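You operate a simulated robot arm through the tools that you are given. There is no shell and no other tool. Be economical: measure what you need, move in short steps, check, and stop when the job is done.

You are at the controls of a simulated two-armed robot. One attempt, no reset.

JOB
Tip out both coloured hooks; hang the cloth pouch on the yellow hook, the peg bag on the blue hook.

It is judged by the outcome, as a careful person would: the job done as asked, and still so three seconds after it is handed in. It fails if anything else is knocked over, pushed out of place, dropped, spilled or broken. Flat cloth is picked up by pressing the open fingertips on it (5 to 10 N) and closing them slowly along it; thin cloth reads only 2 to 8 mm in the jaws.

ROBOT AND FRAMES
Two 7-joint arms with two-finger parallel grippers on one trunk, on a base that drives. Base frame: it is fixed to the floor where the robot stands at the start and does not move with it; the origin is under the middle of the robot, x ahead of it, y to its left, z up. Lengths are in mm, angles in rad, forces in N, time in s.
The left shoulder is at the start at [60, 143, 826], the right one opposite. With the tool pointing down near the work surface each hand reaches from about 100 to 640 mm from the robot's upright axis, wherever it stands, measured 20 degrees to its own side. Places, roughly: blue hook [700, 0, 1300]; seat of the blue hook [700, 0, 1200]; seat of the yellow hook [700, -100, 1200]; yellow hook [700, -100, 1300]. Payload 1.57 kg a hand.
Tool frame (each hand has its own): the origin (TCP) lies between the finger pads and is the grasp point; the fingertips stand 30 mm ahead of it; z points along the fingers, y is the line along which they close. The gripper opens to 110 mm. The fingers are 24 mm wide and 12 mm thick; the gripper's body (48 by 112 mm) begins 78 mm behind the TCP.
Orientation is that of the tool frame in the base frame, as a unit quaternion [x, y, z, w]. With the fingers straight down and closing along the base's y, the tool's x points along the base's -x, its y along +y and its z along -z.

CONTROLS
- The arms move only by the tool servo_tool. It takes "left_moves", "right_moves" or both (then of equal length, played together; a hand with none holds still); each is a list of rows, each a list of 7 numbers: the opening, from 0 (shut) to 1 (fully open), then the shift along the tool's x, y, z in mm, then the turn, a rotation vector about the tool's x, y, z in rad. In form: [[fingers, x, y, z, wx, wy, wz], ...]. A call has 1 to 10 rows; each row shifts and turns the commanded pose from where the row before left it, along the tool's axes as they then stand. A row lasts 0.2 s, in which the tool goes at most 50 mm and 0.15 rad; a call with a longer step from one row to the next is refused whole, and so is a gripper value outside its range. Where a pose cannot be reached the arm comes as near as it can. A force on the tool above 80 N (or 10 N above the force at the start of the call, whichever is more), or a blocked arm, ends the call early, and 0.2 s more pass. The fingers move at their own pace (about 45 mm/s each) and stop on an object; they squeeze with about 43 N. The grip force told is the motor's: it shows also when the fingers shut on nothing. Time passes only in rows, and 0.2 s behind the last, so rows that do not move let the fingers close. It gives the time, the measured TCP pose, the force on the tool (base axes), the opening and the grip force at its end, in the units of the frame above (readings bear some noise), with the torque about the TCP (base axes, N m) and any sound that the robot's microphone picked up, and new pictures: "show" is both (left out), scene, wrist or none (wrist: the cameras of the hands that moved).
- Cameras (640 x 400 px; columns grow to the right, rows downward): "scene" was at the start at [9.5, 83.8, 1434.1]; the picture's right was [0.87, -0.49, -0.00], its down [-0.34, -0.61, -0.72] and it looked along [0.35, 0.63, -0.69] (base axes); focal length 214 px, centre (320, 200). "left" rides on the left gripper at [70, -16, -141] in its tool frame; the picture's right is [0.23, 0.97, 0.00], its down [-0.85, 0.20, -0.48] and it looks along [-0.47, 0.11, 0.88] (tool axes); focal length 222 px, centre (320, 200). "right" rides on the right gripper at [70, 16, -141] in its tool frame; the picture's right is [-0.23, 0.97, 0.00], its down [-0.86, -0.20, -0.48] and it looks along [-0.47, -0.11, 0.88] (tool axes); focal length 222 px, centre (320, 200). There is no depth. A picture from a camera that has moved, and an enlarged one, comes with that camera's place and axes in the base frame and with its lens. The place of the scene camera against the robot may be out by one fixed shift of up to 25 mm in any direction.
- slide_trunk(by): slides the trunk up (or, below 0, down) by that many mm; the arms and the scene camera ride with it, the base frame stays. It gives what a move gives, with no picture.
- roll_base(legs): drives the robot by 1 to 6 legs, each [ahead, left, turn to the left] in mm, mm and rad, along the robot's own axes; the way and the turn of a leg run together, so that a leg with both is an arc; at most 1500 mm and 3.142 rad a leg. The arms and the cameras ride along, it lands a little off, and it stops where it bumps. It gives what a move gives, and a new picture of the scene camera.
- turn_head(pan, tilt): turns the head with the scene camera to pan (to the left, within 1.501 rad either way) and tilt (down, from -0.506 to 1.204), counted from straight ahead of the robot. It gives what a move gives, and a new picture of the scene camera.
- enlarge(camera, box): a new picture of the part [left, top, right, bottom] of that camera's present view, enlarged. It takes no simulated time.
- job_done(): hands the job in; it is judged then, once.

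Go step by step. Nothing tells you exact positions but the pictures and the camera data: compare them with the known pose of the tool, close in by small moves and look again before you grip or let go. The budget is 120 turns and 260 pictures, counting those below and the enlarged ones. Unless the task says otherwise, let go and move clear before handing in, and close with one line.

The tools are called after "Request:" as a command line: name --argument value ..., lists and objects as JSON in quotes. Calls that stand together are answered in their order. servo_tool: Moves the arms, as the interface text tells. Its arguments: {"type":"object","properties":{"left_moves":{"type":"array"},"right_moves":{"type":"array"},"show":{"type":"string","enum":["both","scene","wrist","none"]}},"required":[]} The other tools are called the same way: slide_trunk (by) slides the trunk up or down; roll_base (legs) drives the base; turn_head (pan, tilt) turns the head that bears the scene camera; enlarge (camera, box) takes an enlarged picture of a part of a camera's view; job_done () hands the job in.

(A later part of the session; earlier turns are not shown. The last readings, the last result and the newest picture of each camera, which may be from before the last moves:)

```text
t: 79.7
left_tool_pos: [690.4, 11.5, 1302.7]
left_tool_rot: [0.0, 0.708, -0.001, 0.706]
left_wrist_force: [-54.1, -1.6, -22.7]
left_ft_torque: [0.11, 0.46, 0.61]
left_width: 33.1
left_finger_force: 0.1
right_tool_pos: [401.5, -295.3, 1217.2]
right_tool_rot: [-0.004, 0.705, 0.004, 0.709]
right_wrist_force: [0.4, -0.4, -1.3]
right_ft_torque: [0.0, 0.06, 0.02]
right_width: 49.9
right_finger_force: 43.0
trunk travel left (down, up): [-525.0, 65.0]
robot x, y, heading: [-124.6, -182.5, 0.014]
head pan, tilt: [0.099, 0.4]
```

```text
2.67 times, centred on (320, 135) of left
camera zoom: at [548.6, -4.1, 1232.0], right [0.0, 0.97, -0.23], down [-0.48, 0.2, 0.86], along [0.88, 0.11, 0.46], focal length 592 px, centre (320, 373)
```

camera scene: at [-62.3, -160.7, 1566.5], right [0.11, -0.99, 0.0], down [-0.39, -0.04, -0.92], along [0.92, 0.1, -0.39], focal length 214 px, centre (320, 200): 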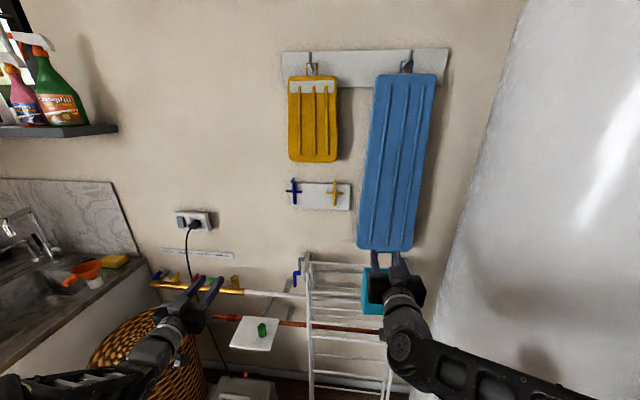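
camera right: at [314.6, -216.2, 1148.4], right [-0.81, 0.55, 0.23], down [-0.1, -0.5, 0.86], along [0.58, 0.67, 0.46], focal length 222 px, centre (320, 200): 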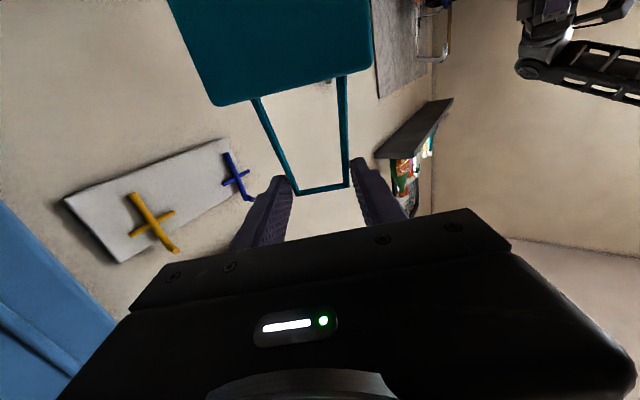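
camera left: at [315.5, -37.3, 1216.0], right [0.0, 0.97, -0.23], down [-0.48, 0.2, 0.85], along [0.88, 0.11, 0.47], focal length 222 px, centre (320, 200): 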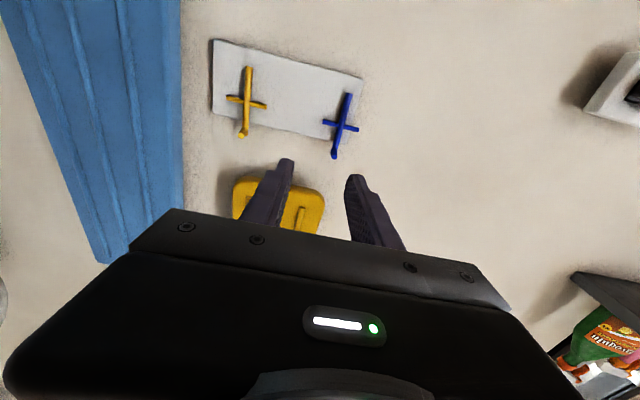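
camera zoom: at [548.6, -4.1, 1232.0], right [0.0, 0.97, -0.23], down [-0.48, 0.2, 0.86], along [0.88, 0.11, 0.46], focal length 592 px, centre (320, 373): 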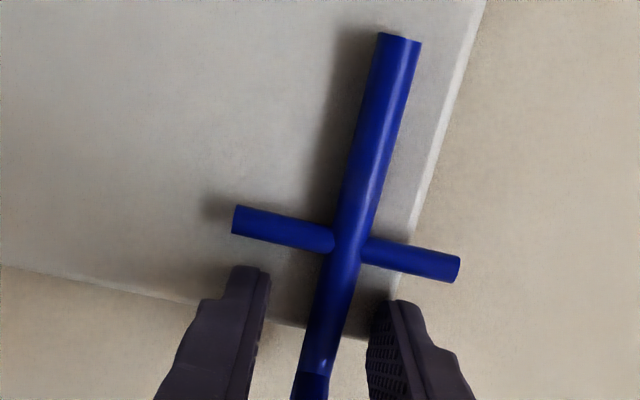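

Request:
servo_tool --left_moves '[[0.3, 0, 0, -5, 0, 0, 0], [0.3, 0, 0, -3, 0, 0, 0], [0.15, 0, 0, 0, 0, 0, 0], [0.05, 0, 0, 0, 0, 0, 0], [0, 0, 0, 0, 0, 0, 0], [0, 0, 0, 0, 0, 0, 0]]' --show "none"

Request:
servo_tool --left_moves '[[0, 0, 0, -2, 0, 0, 0], [0, 0, 0, -2, 0, 0, 0]]' --show "none"

```text
t: 81.1
left_tool_pos: [688.7, 14.1, 1304.4]
left_tool_rot: [-0.002, 0.705, 0.001, 0.709]
left_wrist_force: [7.4, 4.0, 10.4]
left_ft_torque: [0.03, -0.78, 0.1]
left_width: 10.1
left_finger_force: 28.2
right_tool_pos: [408.3, -293.8, 1215.4]
right_tool_rot: [-0.004, 0.708, 0.003, 0.706]
right_wrist_force: [-0.3, -0.2, -1.3]
right_ft_torque: [0.0, 0.08, 0.03]
right_width: 50.3
right_finger_force: 43.3
trunk travel left (down, up): [-525.0, 65.0]
robot x, y, heading: [-125.3, -186.5, 0.008]
head pan, tilt: [0.099, 0.4]
```

```text
t: 81.7
left_tool_pos: [684.9, 14.0, 1302.0]
left_tool_rot: [-0.002, 0.706, 0.001, 0.709]
left_wrist_force: [6.7, 6.0, 13.5]
left_ft_torque: [0.05, -0.92, 0.15]
left_width: 10.2
left_finger_force: 28.2
right_tool_pos: [408.0, -294.2, 1215.3]
right_tool_rot: [-0.003, 0.707, 0.003, 0.707]
right_wrist_force: [0.2, 0.0, -1.5]
right_ft_torque: [0.0, 0.05, -0.03]
right_width: 49.9
right_finger_force: 42.8
trunk travel left (down, up): [-525.0, 65.0]
robot x, y, heading: [-128.0, -182.0, 0.008]
head pan, tilt: [0.099, 0.4]
```

The bar seems to follow at ~7 N. I keep pulling a little and look.

Request:
servo_tool --left_moves '[[0, 0, 0, -3, 0, 0, 0], [0, 0, 0, -3, 0, 0, 0], [0, 0, 0, -3, 0, 0, 0]]' --show "none"

Request:
enlarge --camera "left" --box '[200, 60, 440, 210]'

```text
t: 82.5
left_tool_pos: [676.2, 12.7, 1299.7]
left_tool_rot: [-0.001, 0.707, 0.0, 0.707]
left_wrist_force: [8.6, 8.2, 6.8]
left_ft_torque: [0.05, -0.85, 0.18]
left_width: 10.2
left_finger_force: 28.0
right_tool_pos: [408.4, -294.9, 1215.6]
right_tool_rot: [-0.003, 0.708, 0.002, 0.706]
right_wrist_force: [-0.7, 0.4, -1.3]
right_ft_torque: [-0.01, 0.02, 0.0]
right_width: 50.1
right_finger_force: 43.2
trunk travel left (down, up): [-525.0, 65.0]
robot x, y, heading: [-122.1, -182.3, 0.012]
head pan, tilt: [0.099, 0.4]
```

```text
2.67 times, centred on (320, 135) of left
camera zoom: at [535.3, -2.8, 1230.3], right [0.0, 0.97, -0.23], down [-0.48, 0.2, 0.86], along [0.88, 0.11, 0.46], focal length 592 px, centre (320, 373)
```

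zoom: 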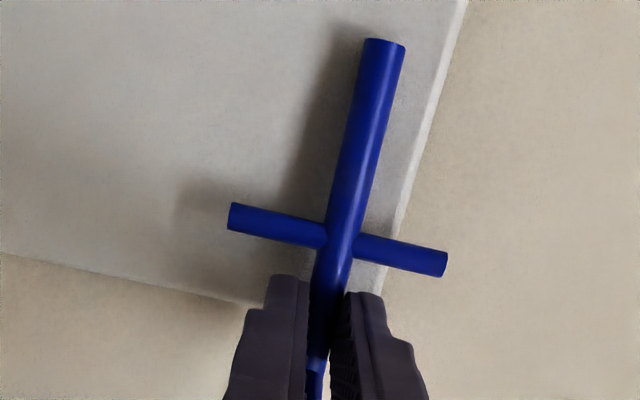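

The hook hinges at its bottom end and is tipping out with the lip. I follow the arc.

Request:
servo_tool --left_moves '[[0, 2.1, 0, -8.4, 0, 0, 0], [0, 3.1, 0, -8.1, 0, 0, 0], [0, 4.0, 0, -7.7, 0, 0, 0], [0, 4.9, 0, -7.1, 0, 0, 0]]' --show "none"

Request:
enlarge --camera "left" --box '[200, 60, 440, 210]'

Request:
enlarge --camera "scene" --box '[270, 160, 370, 222]'

```text
t: 83.5
left_tool_pos: [645.5, 12.4, 1286.7]
left_tool_rot: [-0.002, 0.707, -0.001, 0.707]
left_wrist_force: [4.2, 8.7, 7.0]
left_ft_torque: [-0.13, -0.72, 0.25]
left_width: 10.5
left_finger_force: 27.9
right_tool_pos: [408.7, -293.9, 1215.6]
right_tool_rot: [-0.004, 0.708, 0.003, 0.707]
right_wrist_force: [-0.3, -0.3, -1.3]
right_ft_torque: [0.01, 0.03, 0.02]
right_width: 50.4
right_finger_force: 43.2
trunk travel left (down, up): [-525.0, 65.0]
robot x, y, heading: [-125.9, -184.8, 0.011]
head pan, tilt: [0.099, 0.4]
```

```text
2.67 times, centred on (320, 135) of left
camera zoom: at [503.7, -2.8, 1217.3], right [0.0, 0.97, -0.23], down [-0.48, 0.2, 0.85], along [0.88, 0.11, 0.47], focal length 592 px, centre (320, 373)
```

zoom: 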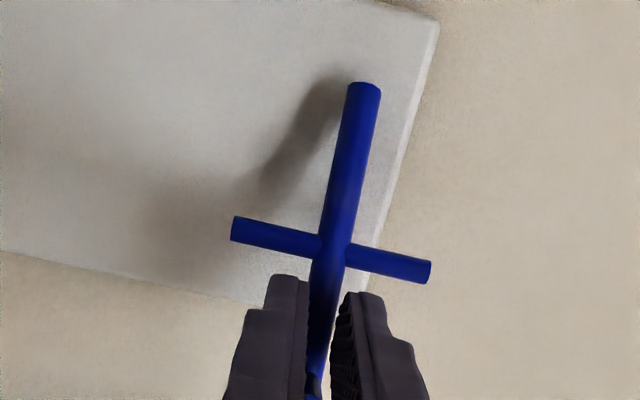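

```text
6.40 times, centred on (320, 191) of scene
camera zoom: at [-62.4, -159.0, 1566.5], right [0.11, -0.99, 0.0], down [-0.39, -0.04, -0.92], along [0.92, 0.1, -0.39], focal length 1373 px, centre (320, 258)
```

zoom: 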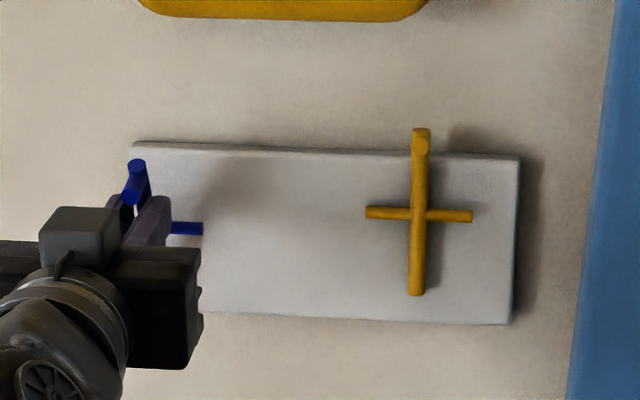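

Request:
servo_tool --left_moves '[[0, 5.7, 0, -6.5, 0, 0, 0], [0, 6.4, 0, -5.8, 0, 0, 0], [0, 0, 0, 0, 0, 0, 0]]' --show "none"

Request:
enlarge --camera "left" --box '[200, 60, 440, 210]'

```text
t: 84.3
left_tool_pos: [632.6, 9.8, 1274.1]
left_tool_rot: [0.0, 0.708, 0.0, 0.707]
left_wrist_force: [-0.4, 0.0, 0.4]
left_ft_torque: [0.03, -0.04, 0.0]
left_width: 0.1
left_finger_force: 21.4
right_tool_pos: [409.2, -297.3, 1214.7]
right_tool_rot: [-0.004, 0.707, 0.004, 0.707]
right_wrist_force: [-0.1, 0.7, -1.6]
right_ft_torque: [0.02, 0.03, 0.01]
right_width: 50.5
right_finger_force: 42.6
trunk travel left (down, up): [-525.0, 65.0]
robot x, y, heading: [-126.3, -182.0, 0.009]
head pan, tilt: [0.099, 0.4]
```

```text
2.67 times, centred on (320, 135) of left
camera zoom: at [491.3, -5.4, 1204.6], right [0.0, 0.97, -0.23], down [-0.48, 0.2, 0.86], along [0.88, 0.11, 0.46], focal length 592 px, centre (320, 373)
```

zoom: 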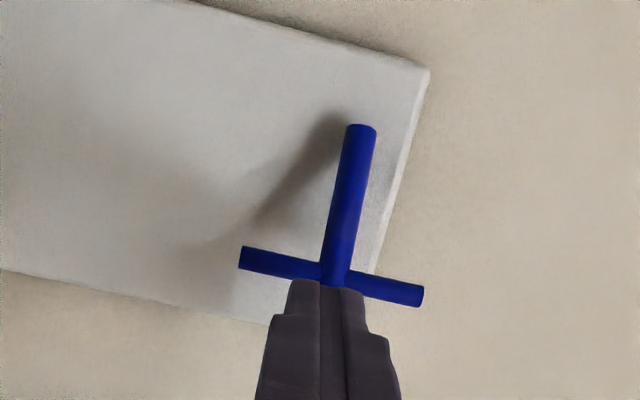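

It slipped off, perhaps at its stop. I open, draw back and look.

Request:
servo_tool --left_moves '[[0.2, 0, 0, -10, 0, 0, 0], [0.2, 0, 0, -30, 0, 0, 0], [0.2, 0, 0, -40, 0, 0, 0], [0.2, 25, 0, -20, 0, 0, 0], [0.2, 25, 0, 0, 0, 0, 0], [0.2, 0, 0, 0, 0, 0, 0]]' --show "none"

Request:
enlarge --camera "left" --box '[200, 20, 440, 170]'

Request:
enlarge --camera "scene" --box '[270, 160, 370, 222]'

```text
t: 85.7
left_tool_pos: [532.1, 11.3, 1224.3]
left_tool_rot: [-0.001, 0.707, 0.001, 0.707]
left_wrist_force: [-0.1, -0.2, 0.2]
left_ft_torque: [-0.01, 0.02, -0.01]
left_width: 22.1
left_finger_force: 0.2
right_tool_pos: [408.1, -295.3, 1215.4]
right_tool_rot: [-0.003, 0.708, 0.003, 0.707]
right_wrist_force: [-0.5, 0.6, -1.8]
right_ft_torque: [0.03, 0.08, -0.02]
right_width: 49.9
right_finger_force: 43.2
trunk travel left (down, up): [-525.0, 65.0]
robot x, y, heading: [-122.0, -182.0, 0.012]
head pan, tilt: [0.099, 0.4]
```

```text
2.67 times, centred on (320, 95) of left
camera zoom: at [390.5, -5.2, 1155.1], right [0.0, 0.97, -0.23], down [-0.48, 0.2, 0.85], along [0.88, 0.11, 0.47], focal length 592 px, centre (320, 480)
```

zoom: 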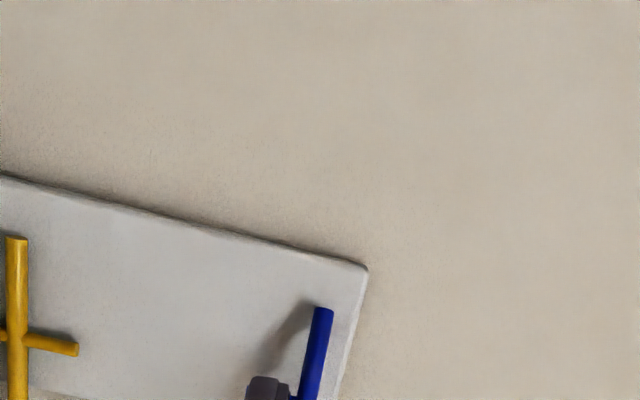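

```text
6.40 times, centred on (320, 191) of scene
camera zoom: at [-62.5, -160.6, 1566.5], right [0.11, -0.99, 0.0], down [-0.39, -0.04, -0.92], along [0.92, 0.1, -0.39], focal length 1373 px, centre (320, 258)
```

zoom: 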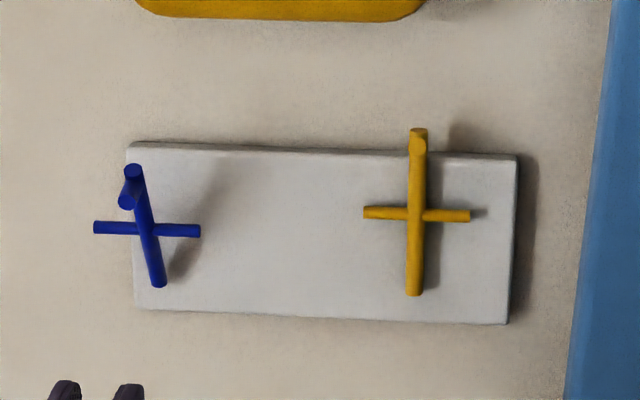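

Request:
enlarge --camera "right" --box '[300, 60, 620, 260]'

Request:
servo_tool --left_moves '[[0.2, -30, 20, 0, 0, 0, 0], [0.2, -20, 20, 0, 0, 0, 0], [0.2, 0, 30, 0, 0, 0, 0], [0.2, 0, 0, 0, 0, 0, 0]]' --show "wrist"

Request:
enlarge --camera "left" --box '[160, 50, 360, 175]'

```text
2.00 times, centred on (460, 160) of right
camera zoom: at [268.6, -280.8, 1146.9], right [-0.01, 0.97, 0.23], down [-0.48, -0.2, 0.86], along [0.88, -0.1, 0.46], focal length 444 px, centre (40, 280)
```

zoom: 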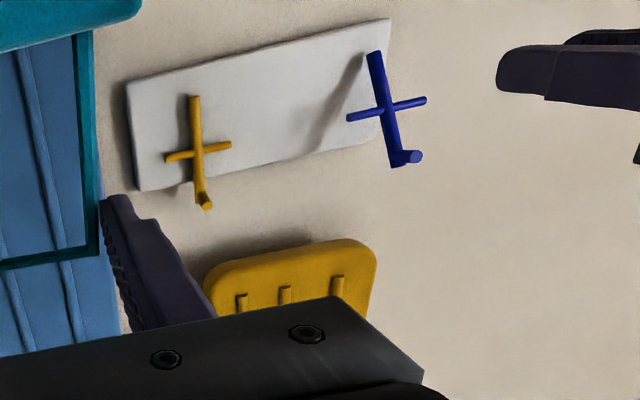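

```text
t: 86.7
left_tool_pos: [531.9, 80.7, 1275.8]
left_tool_rot: [-0.002, 0.707, 0.001, 0.707]
left_wrist_force: [-0.5, 0.2, -0.4]
left_ft_torque: [0.0, -0.05, 0.01]
left_width: 22.0
left_finger_force: 0.1
right_tool_pos: [407.2, -295.6, 1215.8]
right_tool_rot: [-0.003, 0.707, 0.003, 0.707]
right_wrist_force: [-0.2, -0.3, -1.5]
right_ft_torque: [0.03, 0.1, -0.02]
right_width: 50.0
right_finger_force: 42.9
trunk travel left (down, up): [-525.0, 65.0]
robot x, y, heading: [-123.7, -182.5, 0.01]
head pan, tilt: [0.099, 0.4]
camera left: at [391.0, 65.3, 1205.5], right [0.0, 0.97, -0.23], down [-0.48, 0.2, 0.85], along [0.88, 0.11, 0.47], focal length 222 px, centre (320, 200)
```

left: 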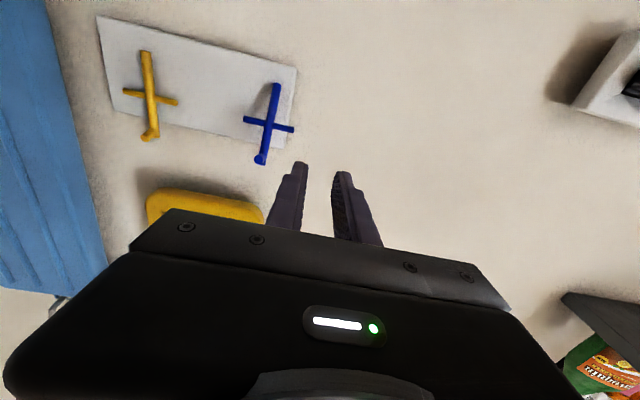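

```text
3.20 times, centred on (260, 112) of left
camera zoom: at [391.0, 65.3, 1205.5], right [0.0, 0.97, -0.23], down [-0.48, 0.2, 0.85], along [0.88, 0.11, 0.47], focal length 711 px, centre (512, 480)
```

zoom: 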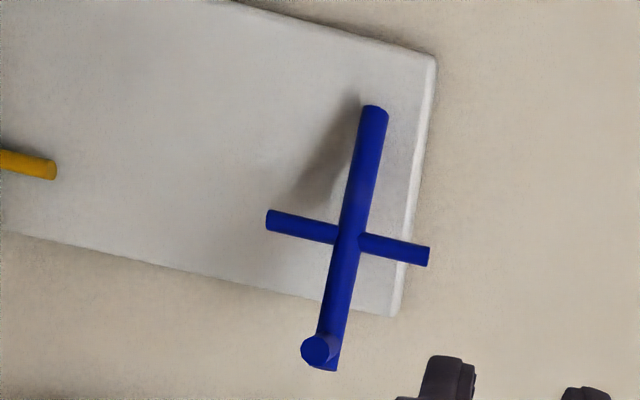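

The blue hook is now tipped ~25° (bar from (715, 14, 1226) up to (673, 14, 1318), lip tip (650, 14, 1306)). The loop will go over the bar and rest on the cross bar. I'll grip the lip lengthwise and pull to check whether it's at its stop.

Request:
servo_tool --left_moves '[[0.35, -20, -30, 10, 0, 0, 0], [0.35, -14, -37, 30, 0, 0, 0], [0.35, 0, 0, 30, 0, 0, 0], [0.35, 0, 0, 25, 0, 0, 0], [0.35, 0, 0, 13, 0, 0, 0], [0.35, 0, 0, 0, 0, 0, 0]]' --show "none"

Request:
enlarge --camera "left" --box '[200, 60, 440, 210]'

```text
t: 88.1
left_tool_pos: [640.0, 14.2, 1308.3]
left_tool_rot: [-0.001, 0.707, 0.001, 0.707]
left_wrist_force: [0.3, -0.7, -0.1]
left_ft_torque: [0.0, 0.03, -0.02]
left_width: 38.3
left_finger_force: 0.0
right_tool_pos: [407.8, -296.2, 1216.3]
right_tool_rot: [-0.004, 0.707, 0.004, 0.707]
right_wrist_force: [0.1, -0.2, -1.2]
right_ft_torque: [-0.02, 0.05, 0.03]
right_width: 49.9
right_finger_force: 43.1
trunk travel left (down, up): [-525.0, 65.0]
robot x, y, heading: [-125.9, -183.6, 0.006]
head pan, tilt: [0.099, 0.4]
```

```text
2.67 times, centred on (320, 135) of left
camera zoom: at [499.2, -1.5, 1238.9], right [0.0, 0.97, -0.23], down [-0.48, 0.2, 0.86], along [0.88, 0.11, 0.47], focal length 592 px, centre (320, 373)
```

zoom: 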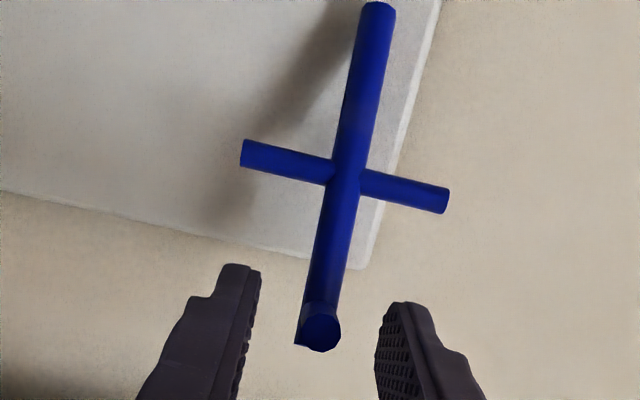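

Request:
servo_tool --left_moves '[[0.35, 0, 0, 12, 0, 0, 0], [0.15, 0, 0, 0, 0, 0, 0], [0, 0, 0, 0, 0, 0, 0], [0, 0, 0, 0, 0, 0, 0], [0, 0, 0, 0, 0, 0, 0], [0, 0.5, 0, -3, 0, 0, 0], [0, 1, 0, -3, 0, 0, 0]]' --show "none"

Request:
servo_tool --left_moves '[[0, 2, 0, -4, 0, 0, 0], [0, 2, 0, -4, 0, 0, 0], [0, 2, 0, -4, 0, 0, 0]]' --show "none"

Request:
enlarge --camera "left" --box '[200, 60, 440, 210]'

```text
t: 89.7
left_tool_pos: [648.2, 13.4, 1306.3]
left_tool_rot: [-0.001, 0.708, 0.001, 0.706]
left_wrist_force: [8.7, -3.8, 1.7]
left_ft_torque: [0.0, -0.87, -0.06]
left_width: 10.8
left_finger_force: 28.6
right_tool_pos: [410.1, -296.3, 1214.6]
right_tool_rot: [-0.004, 0.707, 0.004, 0.707]
right_wrist_force: [0.6, -0.3, -0.8]
right_ft_torque: [0.01, -0.01, 0.0]
right_width: 49.8
right_finger_force: 43.4
trunk travel left (down, up): [-525.0, 65.0]
robot x, y, heading: [-126.2, -179.5, 0.004]
head pan, tilt: [0.099, 0.4]
```

```text
t: 90.5
left_tool_pos: [638.0, 12.8, 1300.4]
left_tool_rot: [-0.001, 0.708, 0.001, 0.706]
left_wrist_force: [13.6, -4.5, -3.7]
left_ft_torque: [-0.04, -0.77, -0.06]
left_width: 10.7
left_finger_force: 28.5
right_tool_pos: [411.1, -297.6, 1213.8]
right_tool_rot: [-0.004, 0.708, 0.004, 0.707]
right_wrist_force: [-0.6, 0.1, -1.5]
right_ft_torque: [0.0, 0.03, 0.0]
right_width: 50.1
right_finger_force: 42.8
trunk travel left (down, up): [-525.0, 65.0]
robot x, y, heading: [-123.6, -182.2, 0.009]
head pan, tilt: [0.099, 0.4]
```

```text
2.67 times, centred on (320, 135) of left
camera zoom: at [495.4, -2.2, 1230.0], right [0.0, 0.97, -0.23], down [-0.48, 0.2, 0.86], along [0.88, 0.11, 0.46], focal length 592 px, centre (320, 373)
```

zoom: 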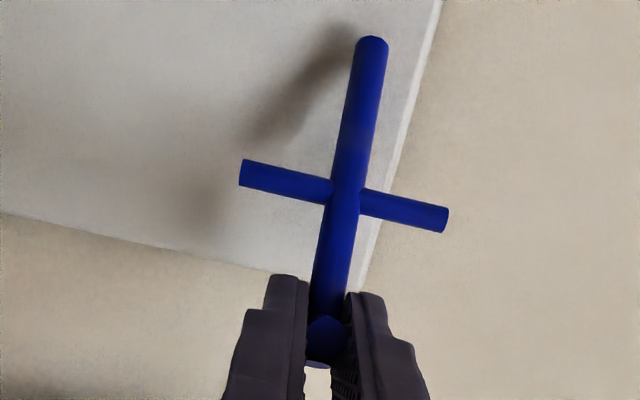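

It moves further still; I follow the arc.

Request:
servo_tool --left_moves '[[0, 4.6, 0, -6.5, 0, 0, 0], [0, 5.3, 0, -6.1, 0, 0, 0], [0, 0, 0, 0, 0, 0, 0]]' --show "none"

Request:
servo_tool --left_moves '[[0, 5.8, 0, -5.6, 0, 0, 0], [0, 6.2, 0, -5.1, 0, 0, 0], [0, 0, 0, 0, 0, 0, 0]]' --show "none"

Request:
enlarge --camera "left" --box '[200, 60, 440, 210]'

```text
t: 91.3
left_tool_pos: [622.7, 14.3, 1290.1]
left_tool_rot: [-0.001, 0.708, 0.001, 0.706]
left_wrist_force: [10.1, -5.5, -0.7]
left_ft_torque: [0.02, -0.66, -0.12]
left_width: 10.5
left_finger_force: 28.2
right_tool_pos: [410.8, -295.1, 1214.9]
right_tool_rot: [-0.003, 0.708, 0.004, 0.706]
right_wrist_force: [0.1, -0.2, -2.1]
right_ft_torque: [0.0, -0.01, 0.02]
right_width: 50.1
right_finger_force: 43.0
trunk travel left (down, up): [-525.0, 65.0]
robot x, y, heading: [-123.7, -184.5, 0.013]
head pan, tilt: [0.099, 0.4]
```

```text
t: 92.1
left_tool_pos: [613.0, 13.7, 1279.5]
left_tool_rot: [-0.002, 0.707, 0.002, 0.707]
left_wrist_force: [10.3, -6.5, 2.4]
left_ft_torque: [-0.05, -0.87, -0.12]
left_width: 10.5
left_finger_force: 28.5
right_tool_pos: [410.1, -295.9, 1213.7]
right_tool_rot: [-0.003, 0.707, 0.003, 0.707]
right_wrist_force: [-0.1, -0.9, -1.6]
right_ft_torque: [-0.01, 0.02, 0.02]
right_width: 49.7
right_finger_force: 43.0
trunk travel left (down, up): [-525.0, 65.0]
robot x, y, heading: [-122.4, -178.6, 0.01]
head pan, tilt: [0.099, 0.4]
```

```text
2.67 times, centred on (320, 135) of left
camera zoom: at [471.2, -2.3, 1209.5], right [0.0, 0.97, -0.23], down [-0.48, 0.2, 0.86], along [0.88, 0.11, 0.47], focal length 592 px, centre (320, 373)
```

zoom: 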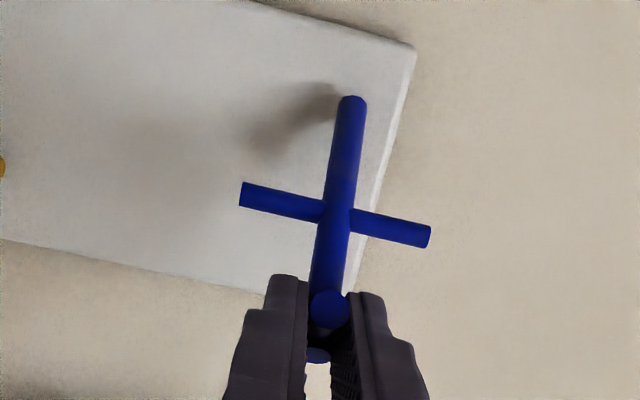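

Request:
servo_tool --left_moves '[[0, 6.0, 0, -5.0, 0, 0, 0], [0, 6.5, 0, -4.6, 0, 0, 0], [0, 0, 0, 0, 0, 0, 0]]' --show "none"

Request:
enlarge --camera "left" --box '[200, 60, 440, 210]'

Request:
enlarge --camera "right" --box '[300, 60, 620, 260]'

```text
t: 92.9
left_tool_pos: [603.5, 13.6, 1267.8]
left_tool_rot: [-0.001, 0.708, 0.0, 0.707]
left_wrist_force: [9.2, -6.6, 4.2]
left_ft_torque: [-0.01, -0.8, -0.16]
left_width: 10.7
left_finger_force: 28.2
right_tool_pos: [409.9, -296.3, 1214.1]
right_tool_rot: [-0.004, 0.708, 0.004, 0.706]
right_wrist_force: [-2.0, -0.2, 0.5]
right_ft_torque: [0.02, 0.05, 0.01]
right_width: 49.5
right_finger_force: 43.2
trunk travel left (down, up): [-525.0, 65.0]
robot x, y, heading: [-122.2, -183.8, 0.014]
head pan, tilt: [0.099, 0.4]
```

```text
2.67 times, centred on (320, 135) of left
camera zoom: at [461.7, -2.4, 1196.9], right [0.0, 0.97, -0.23], down [-0.48, 0.2, 0.86], along [0.88, 0.11, 0.47], focal length 592 px, centre (320, 373)
```

zoom: 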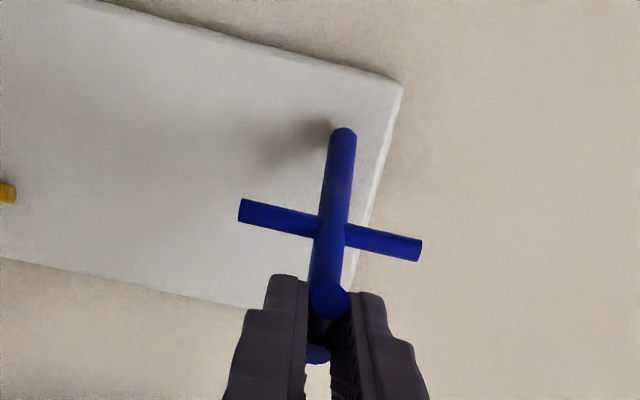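

```text
2.00 times, centred on (460, 160) of right
camera zoom: at [269.5, -281.7, 1146.4], right [-0.01, 0.97, 0.23], down [-0.47, -0.21, 0.86], along [0.88, -0.1, 0.46], focal length 444 px, centre (40, 280)
```

zoom: 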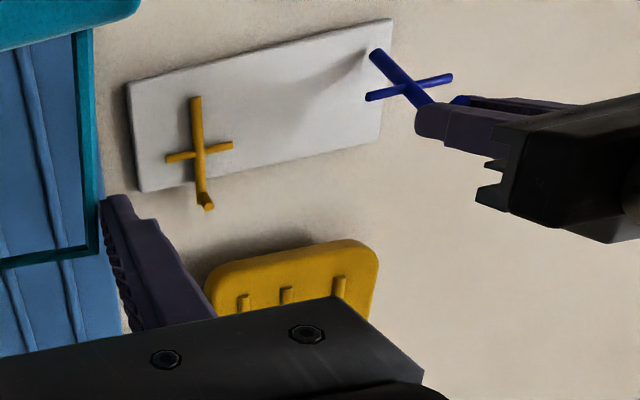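

The bar is now ~65° out. I continue a bit to find the stop.

Request:
servo_tool --left_moves '[[0, 7, 0, -3.6, 0, 0, 0], [0, 7.3, 0, -3.0, 0, 0, 0], [0, 0, 0, 0, 0, 0, 0]]' --show "none"

Request:
enlarge --camera "left" --box '[200, 60, 440, 210]'

Request:
enlarge --camera "right" --box '[420, 60, 580, 160]'

```text
t: 93.7
left_tool_pos: [595.4, 12.9, 1253.9]
left_tool_rot: [-0.001, 0.707, 0.001, 0.707]
left_wrist_force: [7.6, -5.3, 5.9]
left_ft_torque: [0.02, -0.92, -0.11]
left_width: 10.5
left_finger_force: 28.2
right_tool_pos: [408.6, -294.9, 1215.8]
right_tool_rot: [-0.004, 0.707, 0.004, 0.707]
right_wrist_force: [0.4, 0.5, -2.1]
right_ft_torque: [-0.02, 0.03, -0.01]
right_width: 49.7
right_finger_force: 43.1
trunk travel left (down, up): [-525.0, 65.0]
robot x, y, heading: [-123.6, -181.3, 0.007]
head pan, tilt: [0.099, 0.4]
```

```text
2.67 times, centred on (320, 135) of left
camera zoom: at [454.5, -2.3, 1183.4], right [0.0, 0.97, -0.23], down [-0.48, 0.2, 0.85], along [0.88, 0.11, 0.47], focal length 592 px, centre (320, 373)
```

zoom: 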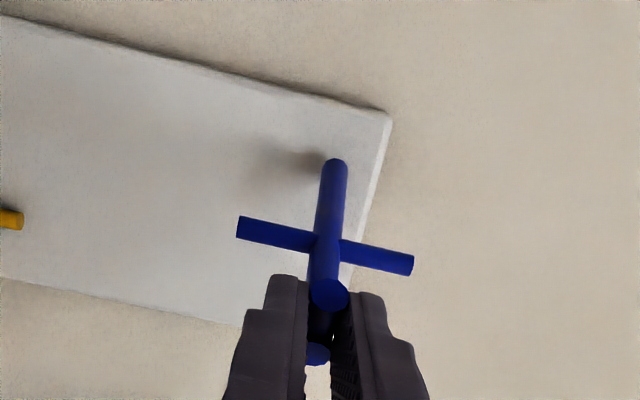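

```text
4.00 times, centred on (500, 110) of right
camera zoom: at [269.1, -281.8, 1146.6], right [-0.01, 0.97, 0.23], down [-0.47, -0.21, 0.86], along [0.88, -0.1, 0.46], focal length 888 px, centre (-400, 560)
```

zoom: 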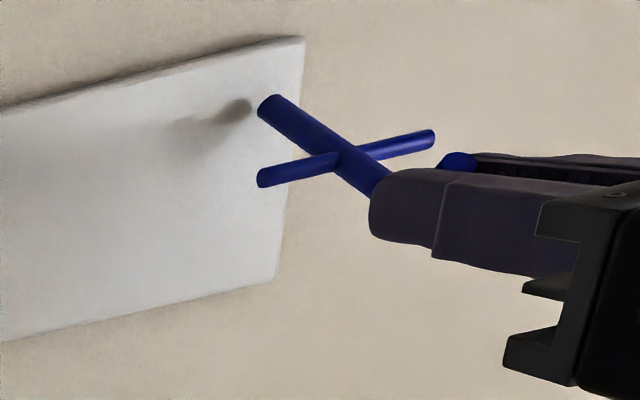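

Request:
servo_tool --left_moves '[[0, 7.8, 0, -1.8, 0, 0, 0], [0, 8, 0, -1, 0, 0, 0], [0, 0, 0, 0, 0, 0, 0]]' --show "none"

Request:
enlarge --camera "right" --box '[420, 60, 580, 160]'

```text
t: 94.5
left_tool_pos: [591.1, 13.7, 1241.7]
left_tool_rot: [0.0, 0.706, 0.0, 0.709]
left_wrist_force: [6.0, -4.7, 20.2]
left_ft_torque: [0.03, -0.59, -0.1]
left_width: 11.0
left_finger_force: 28.3
right_tool_pos: [407.7, -295.7, 1217.0]
right_tool_rot: [-0.003, 0.707, 0.005, 0.707]
right_wrist_force: [0.0, -0.3, -1.8]
right_ft_torque: [-0.01, 0.05, 0.01]
right_width: 49.7
right_finger_force: 42.8
trunk travel left (down, up): [-525.0, 65.0]
robot x, y, heading: [-121.6, -180.2, 0.006]
head pan, tilt: [0.099, 0.4]
```

```text
4.00 times, centred on (500, 110) of right
camera zoom: at [267.7, -281.9, 1147.3], right [-0.01, 0.97, 0.23], down [-0.48, -0.21, 0.86], along [0.88, -0.1, 0.47], focal length 888 px, centre (-400, 560)
```

zoom: 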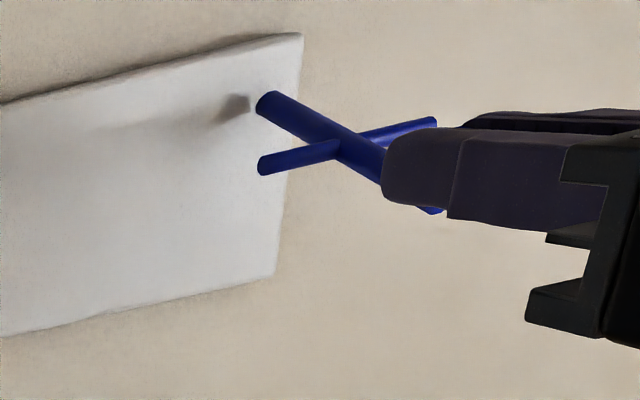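

The force jumped to 20 N: that is the stop, about 75°. I release and back away.

Request:
servo_tool --left_moves '[[0.1, -4, 0, 0, 0, 0, 0], [0.3, 0, 0, 0, 0, 0, 0], [0.3, 0, 0, -20, 0, 0, 0], [0.3, 0, 0, -40, 0, 0, 0], [0.3, 0, 0, -30, 0, 0, 0], [0.3, 0, 0, 0, 0, 0, 0]]' --show "wrist"

Request:
enlarge --camera "right" --box '[420, 60, 580, 160]'

Request:
enlarge --camera "left" --box '[200, 60, 440, 210]'

```text
t: 95.9
left_tool_pos: [503.3, 13.9, 1239.9]
left_tool_rot: [-0.002, 0.708, 0.0, 0.707]
left_wrist_force: [-0.7, 0.8, 1.0]
left_ft_torque: [-0.01, 0.0, 0.01]
left_width: 32.8
left_finger_force: 0.0
right_tool_pos: [408.7, -295.2, 1215.5]
right_tool_rot: [-0.004, 0.708, 0.004, 0.706]
right_wrist_force: [0.0, 0.2, -1.0]
right_ft_torque: [0.02, 0.05, 0.03]
right_width: 49.6
right_finger_force: 43.1
trunk travel left (down, up): [-525.0, 65.0]
robot x, y, heading: [-124.3, -182.9, 0.01]
head pan, tilt: [0.099, 0.4]
camera left: at [361.6, -1.5, 1171.0], right [0.0, 0.97, -0.23], down [-0.48, 0.2, 0.86], along [0.88, 0.11, 0.47], focal length 222 px, centre (320, 200)
```

left: 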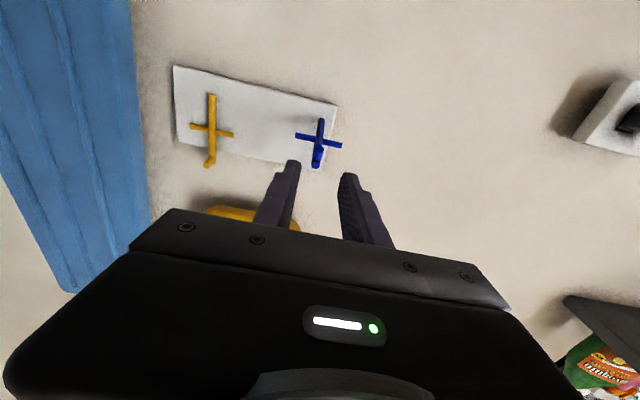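

```text
4.00 times, centred on (500, 110) of right
camera zoom: at [269.1, -280.9, 1146.7], right [-0.01, 0.97, 0.23], down [-0.47, -0.2, 0.86], along [0.88, -0.1, 0.46], focal length 888 px, centre (-400, 560)
```

zoom: 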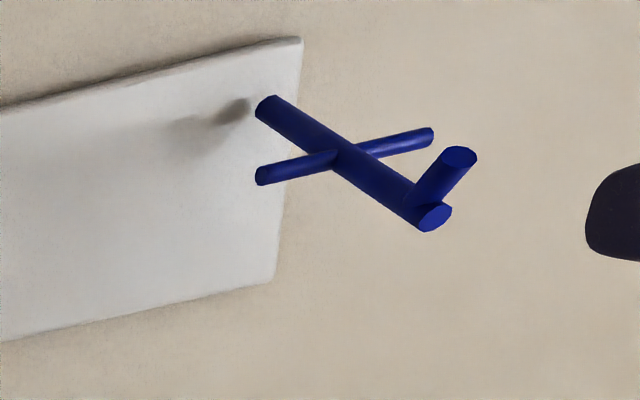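

```text
2.67 times, centred on (320, 135) of left
camera zoom: at [361.6, -1.5, 1171.0], right [0.0, 0.97, -0.23], down [-0.48, 0.2, 0.86], along [0.88, 0.11, 0.47], focal length 592 px, centre (320, 373)
```

zoom: 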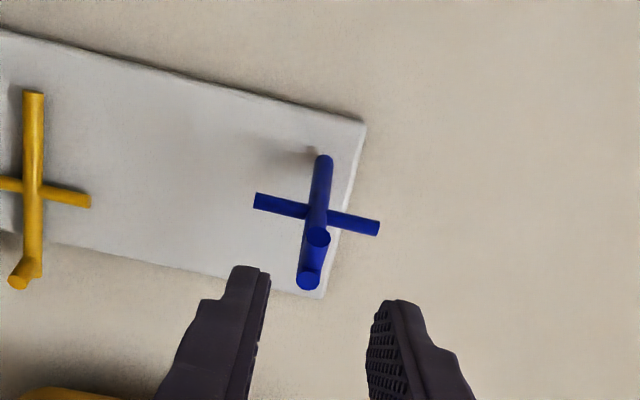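

Blue is out at ~69° (bar end (619, 14, 1262), cross bar at ≈(664, 14, 1245)). Next the yellow hook: move in front of its lip at about (681, −143, 1322).

Request:
servo_tool --left_moves '[[0.35, -20, -40, 0, 0, 0, 0], [0.35, -20, -40, 10, 0, 0, 0], [0.35, -20, -40, 30, 0, 0, 0], [0.35, -20, -37, 30, 0, 0, 0], [0.35, 0, 0, 30, 0, 0, 0], [0.35, 0, 0, 30, 0, 0, 0], [0.35, 0, 0, 0, 0, 0, 0]]' --show "none"

Request:
enlarge --camera "left" --box '[200, 60, 440, 210]'

```text
refused: row 3 steps farther than a row can; nothing moved
```

```text
2.67 times, centred on (320, 135) of left
camera zoom: at [361.6, -1.5, 1171.0], right [0.0, 0.97, -0.23], down [-0.48, 0.2, 0.86], along [0.88, 0.11, 0.47], focal length 592 px, centre (320, 373)
```

zoom: 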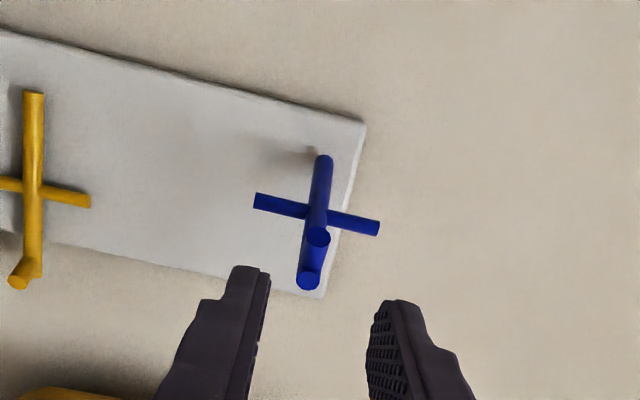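

The step was too long; same path in smaller rows.

Request:
servo_tool --left_moves '[[0.35, -20, -40, 0, 0, 0, 0], [0.35, -20, -40, 0, 0, 0, 0], [0.35, -20, -40, 10, 0, 0, 0], [0.35, -20, -37, 15, 0, 0, 0], [0.35, 0, 0, 35, 0, 0, 0], [0.35, 0, 0, 35, 0, 0, 0], [0.35, 0, 0, 35, 0, 0, 0], [0.35, 0, 0, 0, 0, 0, 0]]' --show "none"

Request:
enlarge --camera "left" --box '[200, 60, 440, 210]'

```text
t: 97.7
left_tool_pos: [632.6, -140.8, 1320.6]
left_tool_rot: [0.0, 0.707, 0.0, 0.707]
left_wrist_force: [0.8, 0.0, 0.1]
left_ft_torque: [0.03, -0.02, 0.0]
left_width: 38.4
left_finger_force: 0.0
right_tool_pos: [407.2, -294.8, 1215.0]
right_tool_rot: [-0.004, 0.708, 0.004, 0.706]
right_wrist_force: [0.4, -0.5, -1.7]
right_ft_torque: [-0.01, 0.05, -0.02]
right_width: 49.6
right_finger_force: 43.3
trunk travel left (down, up): [-525.0, 65.0]
robot x, y, heading: [-124.7, -181.6, 0.01]
head pan, tilt: [0.099, 0.4]
```

```text
2.67 times, centred on (320, 135) of left
camera zoom: at [491.3, -158.0, 1251.2], right [0.0, 0.97, -0.23], down [-0.48, 0.2, 0.85], along [0.88, 0.11, 0.47], focal length 592 px, centre (320, 373)
```

zoom: 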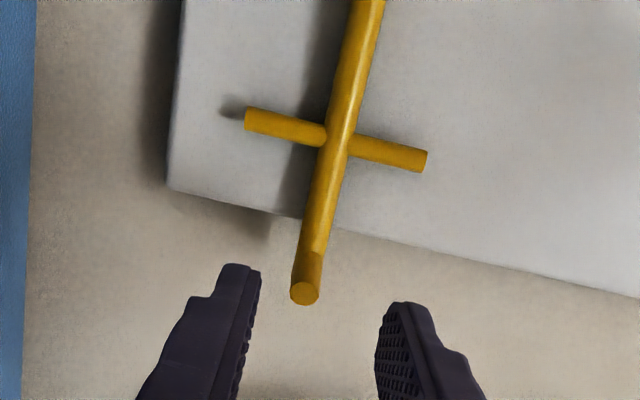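

Request:
servo_tool --left_moves '[[0.35, -1, -5, 20, 0, 0, 0], [0.35, 0, 0, 20, 0, 0, 0], [0.35, 0, 0, 8, 0, 0, 0], [0.15, 0, 0, 0, 0, 0, 0], [0, 0, 0, 0, 0, 0, 0], [0, 0, 0, 0, 0, 0, 0], [0, 0, 0, 0, 0, 0, 0], [0, 0, 0, 0, 0, 0, 0]]' --show "none"

Request:
servo_tool --left_moves '[[0, 0.3, 0, -5, 0, 0, 0], [0, 0.5, 0, -6, 0, 0, 0], [0, 1.0, 0, -7, 0, 0, 0], [0, 1.2, 0, -7, 0, 0, 0]]' --show "none"

Request:
enlarge --camera "left" --box '[200, 60, 440, 210]'

```text
t: 99.5
left_tool_pos: [681.2, -147.8, 1322.3]
left_tool_rot: [-0.001, 0.707, 0.0, 0.707]
left_wrist_force: [1.2, 1.3, 0.6]
left_ft_torque: [0.1, -0.12, 0.02]
left_width: 10.3
left_finger_force: 28.5
right_tool_pos: [408.5, -295.9, 1214.6]
right_tool_rot: [-0.003, 0.708, 0.003, 0.707]
right_wrist_force: [0.9, 0.2, -1.3]
right_ft_torque: [-0.01, 0.05, -0.03]
right_width: 49.9
right_finger_force: 43.1
trunk travel left (down, up): [-525.0, 65.0]
robot x, y, heading: [-122.5, -178.5, 0.009]
head pan, tilt: [0.099, 0.4]
```

```text
t: 100.5
left_tool_pos: [657.0, -147.2, 1317.3]
left_tool_rot: [-0.001, 0.708, 0.001, 0.706]
left_wrist_force: [8.2, 2.4, -1.6]
left_ft_torque: [0.01, -0.63, 0.05]
left_width: 10.4
left_finger_force: 28.2
right_tool_pos: [409.3, -295.9, 1214.2]
right_tool_rot: [-0.004, 0.709, 0.003, 0.706]
right_wrist_force: [-0.2, -0.9, -1.3]
right_ft_torque: [0.02, -0.03, -0.02]
right_width: 49.8
right_finger_force: 42.8
trunk travel left (down, up): [-525.0, 65.0]
robot x, y, heading: [-123.1, -182.1, 0.007]
head pan, tilt: [0.099, 0.4]
```

```text
2.67 times, centred on (320, 135) of left
camera zoom: at [515.9, -162.6, 1247.6], right [0.0, 0.97, -0.23], down [-0.48, 0.2, 0.86], along [0.88, 0.11, 0.46], focal length 592 px, centre (320, 373)
```

zoom: 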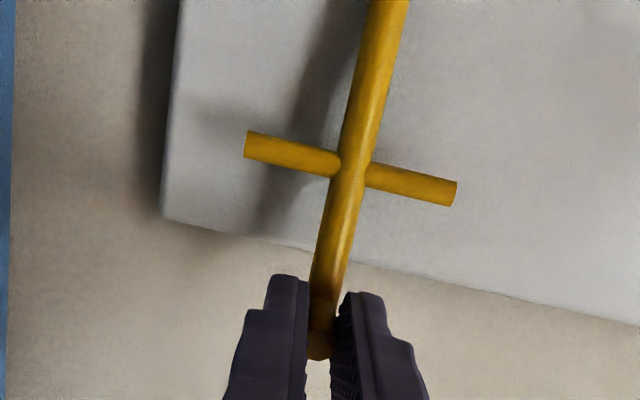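

It follows. I continue along the arc toward its stop.

Request:
servo_tool --left_moves '[[0, 2.5, 0, -8, 0, 0, 0], [0, 3.2, 0, -7.7, 0, 0, 0], [0, 3.9, 0, -7.4, 0, 0, 0], [0, 4.5, 0, -7, 0, 0, 0], [0, 5.1, 0, -6.5, 0, 0, 0], [0, 0, 0, 0, 0, 0, 0]]' --show "none"

Request:
servo_tool --left_moves '[[0, 5.6, 0, -6, 0, 0, 0], [0, 6.1, 0, -5.4, 0, 0, 0], [0, 6.5, 0, -4.8, 0, 0, 0], [0, 0, 0, 0, 0, 0, 0]]' --show "none"

Request:
enlarge --camera "left" --box '[200, 60, 440, 210]'

```text
t: 101.9
left_tool_pos: [620.3, -146.4, 1300.4]
left_tool_rot: [-0.002, 0.707, -0.001, 0.707]
left_wrist_force: [8.6, 3.1, 2.4]
left_ft_torque: [-0.01, -0.81, 0.06]
left_width: 10.1
left_finger_force: 27.5
right_tool_pos: [409.9, -295.0, 1215.1]
right_tool_rot: [-0.004, 0.707, 0.004, 0.707]
right_wrist_force: [0.2, 0.5, -1.0]
right_ft_torque: [0.04, -0.01, -0.02]
right_width: 49.7
right_finger_force: 42.9
trunk travel left (down, up): [-525.0, 65.0]
robot x, y, heading: [-124.0, -183.0, 0.011]
head pan, tilt: [0.099, 0.4]
```

```text
t: 102.9
left_tool_pos: [602.8, -147.4, 1282.6]
left_tool_rot: [-0.001, 0.707, 0.0, 0.707]
left_wrist_force: [5.3, 4.0, 5.9]
left_ft_torque: [-0.02, -0.96, 0.11]
left_width: 10.4
left_finger_force: 28.1
right_tool_pos: [408.3, -294.2, 1215.0]
right_tool_rot: [-0.004, 0.708, 0.004, 0.707]
right_wrist_force: [0.2, -0.1, -1.6]
right_ft_torque: [0.0, 0.03, -0.02]
right_width: 49.9
right_finger_force: 43.3
trunk travel left (down, up): [-525.0, 65.0]
robot x, y, heading: [-122.1, -185.3, 0.003]
head pan, tilt: [0.099, 0.4]
```

```text
2.67 times, centred on (320, 135) of left
camera zoom: at [461.4, -162.6, 1212.3], right [0.0, 0.97, -0.23], down [-0.48, 0.2, 0.85], along [0.88, 0.11, 0.47], focal length 592 px, centre (320, 373)
```

zoom: 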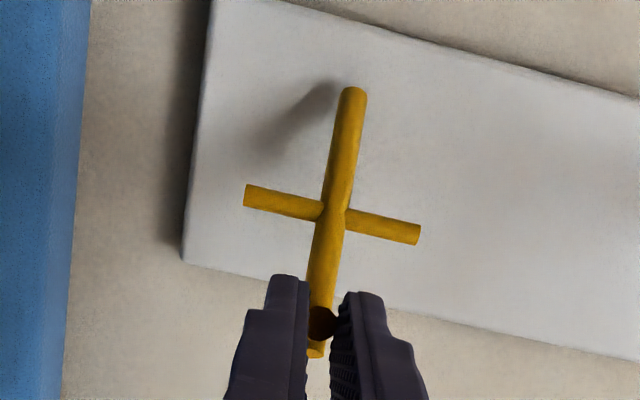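

Request:
servo_tool --left_moves '[[0, 6.6, 0, -4.4, 0, 0, 0], [0, 7, 0, -4, 0, 0, 0], [0, 7.2, 0, -3.2, 0, 0, 0], [0, 0, 0, 0, 0, 0, 0]]' --show "none"

Request:
servo_tool --left_moves '[[0, 7, 0, -2.2, 0, 0, 0], [0, 7, 0, -1.6, 0, 0, 0], [0, 0, 0, 0, 0, 0, 0]]' --show "none"

Request:
enlarge --camera "left" --box '[200, 60, 440, 210]'

```text
t: 103.9
left_tool_pos: [590.8, -146.7, 1262.0]
left_tool_rot: [-0.001, 0.707, 0.001, 0.707]
left_wrist_force: [3.0, 5.5, 6.8]
left_ft_torque: [-0.02, -0.92, 0.12]
left_width: 10.0
left_finger_force: 28.2
right_tool_pos: [407.9, -293.5, 1216.1]
right_tool_rot: [-0.003, 0.708, 0.003, 0.707]
right_wrist_force: [0.0, 1.3, -1.9]
right_ft_torque: [-0.02, 0.02, -0.03]
right_width: 49.7
right_finger_force: 43.3
trunk travel left (down, up): [-525.0, 65.0]
robot x, y, heading: [-124.4, -182.7, 0.008]
head pan, tilt: [0.099, 0.4]
```

```text
t: 104.7
left_tool_pos: [587.1, -146.8, 1248.1]
left_tool_rot: [-0.001, 0.707, 0.0, 0.707]
left_wrist_force: [-1.6, 5.6, 8.2]
left_ft_torque: [0.0, -1.01, 0.15]
left_width: 10.2
left_finger_force: 27.5
right_tool_pos: [406.6, -295.3, 1216.2]
right_tool_rot: [-0.004, 0.708, 0.003, 0.707]
right_wrist_force: [-0.1, 0.1, -1.6]
right_ft_torque: [-0.02, 0.03, -0.01]
right_width: 49.7
right_finger_force: 42.9
trunk travel left (down, up): [-525.0, 65.0]
robot x, y, heading: [-124.0, -182.3, 0.009]
head pan, tilt: [0.099, 0.4]
```

```text
2.67 times, centred on (320, 135) of left
camera zoom: at [444.7, -162.6, 1177.7], right [0.0, 0.97, -0.23], down [-0.48, 0.2, 0.85], along [0.88, 0.11, 0.47], focal length 592 px, centre (320, 373)
```

zoom: 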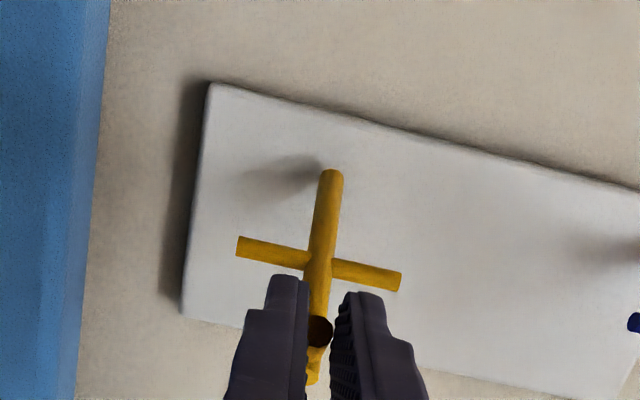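

Request:
servo_tool --left_moves '[[0, 7, 0, -1.5, 0, 0, 0], [0, 0, 0, 0, 0, 0, 0]]' --show "none"

Request:
servo_tool --left_moves '[[0, 6, 0, -1, 0, 0, 0], [0, 0, 0, 0, 0, 0, 0]]' --show "none"

Request:
enlarge --camera "left" --box '[200, 60, 440, 210]'

```text
t: 105.3
left_tool_pos: [585.4, -146.3, 1241.7]
left_tool_rot: [-0.002, 0.706, 0.0, 0.708]
left_wrist_force: [-1.0, 6.0, 7.0]
left_ft_torque: [-0.06, -1.03, 0.16]
left_width: 10.1
left_finger_force: 28.2
right_tool_pos: [407.5, -293.8, 1216.0]
right_tool_rot: [-0.004, 0.707, 0.003, 0.707]
right_wrist_force: [0.5, 0.7, -2.0]
right_ft_torque: [0.01, -0.01, -0.01]
right_width: 49.6
right_finger_force: 42.8
trunk travel left (down, up): [-525.0, 65.0]
robot x, y, heading: [-122.1, -180.9, 0.01]
head pan, tilt: [0.099, 0.4]
```

```text
t: 105.9
left_tool_pos: [582.9, -146.7, 1234.9]
left_tool_rot: [-0.002, 0.707, 0.0, 0.708]
left_wrist_force: [-1.7, 6.9, 7.7]
left_ft_torque: [-0.06, -0.97, 0.19]
left_width: 10.0
left_finger_force: 27.6
right_tool_pos: [407.2, -293.5, 1216.3]
right_tool_rot: [-0.004, 0.707, 0.003, 0.707]
right_wrist_force: [0.2, -0.3, -0.3]
right_ft_torque: [-0.04, 0.03, 0.0]
right_width: 49.4
right_finger_force: 43.1
trunk travel left (down, up): [-525.0, 65.0]
robot x, y, heading: [-128.7, -186.3, 0.007]
head pan, tilt: [0.099, 0.4]
```

```text
2.67 times, centred on (320, 135) of left
camera zoom: at [442.1, -162.7, 1165.0], right [0.0, 0.97, -0.23], down [-0.48, 0.2, 0.85], along [0.88, 0.11, 0.47], focal length 592 px, centre (320, 373)
```

zoom: 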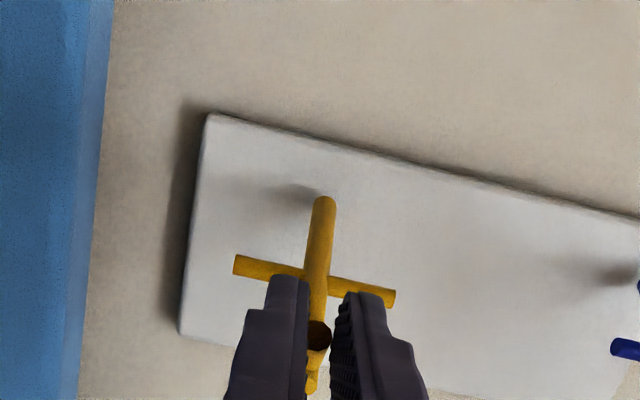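

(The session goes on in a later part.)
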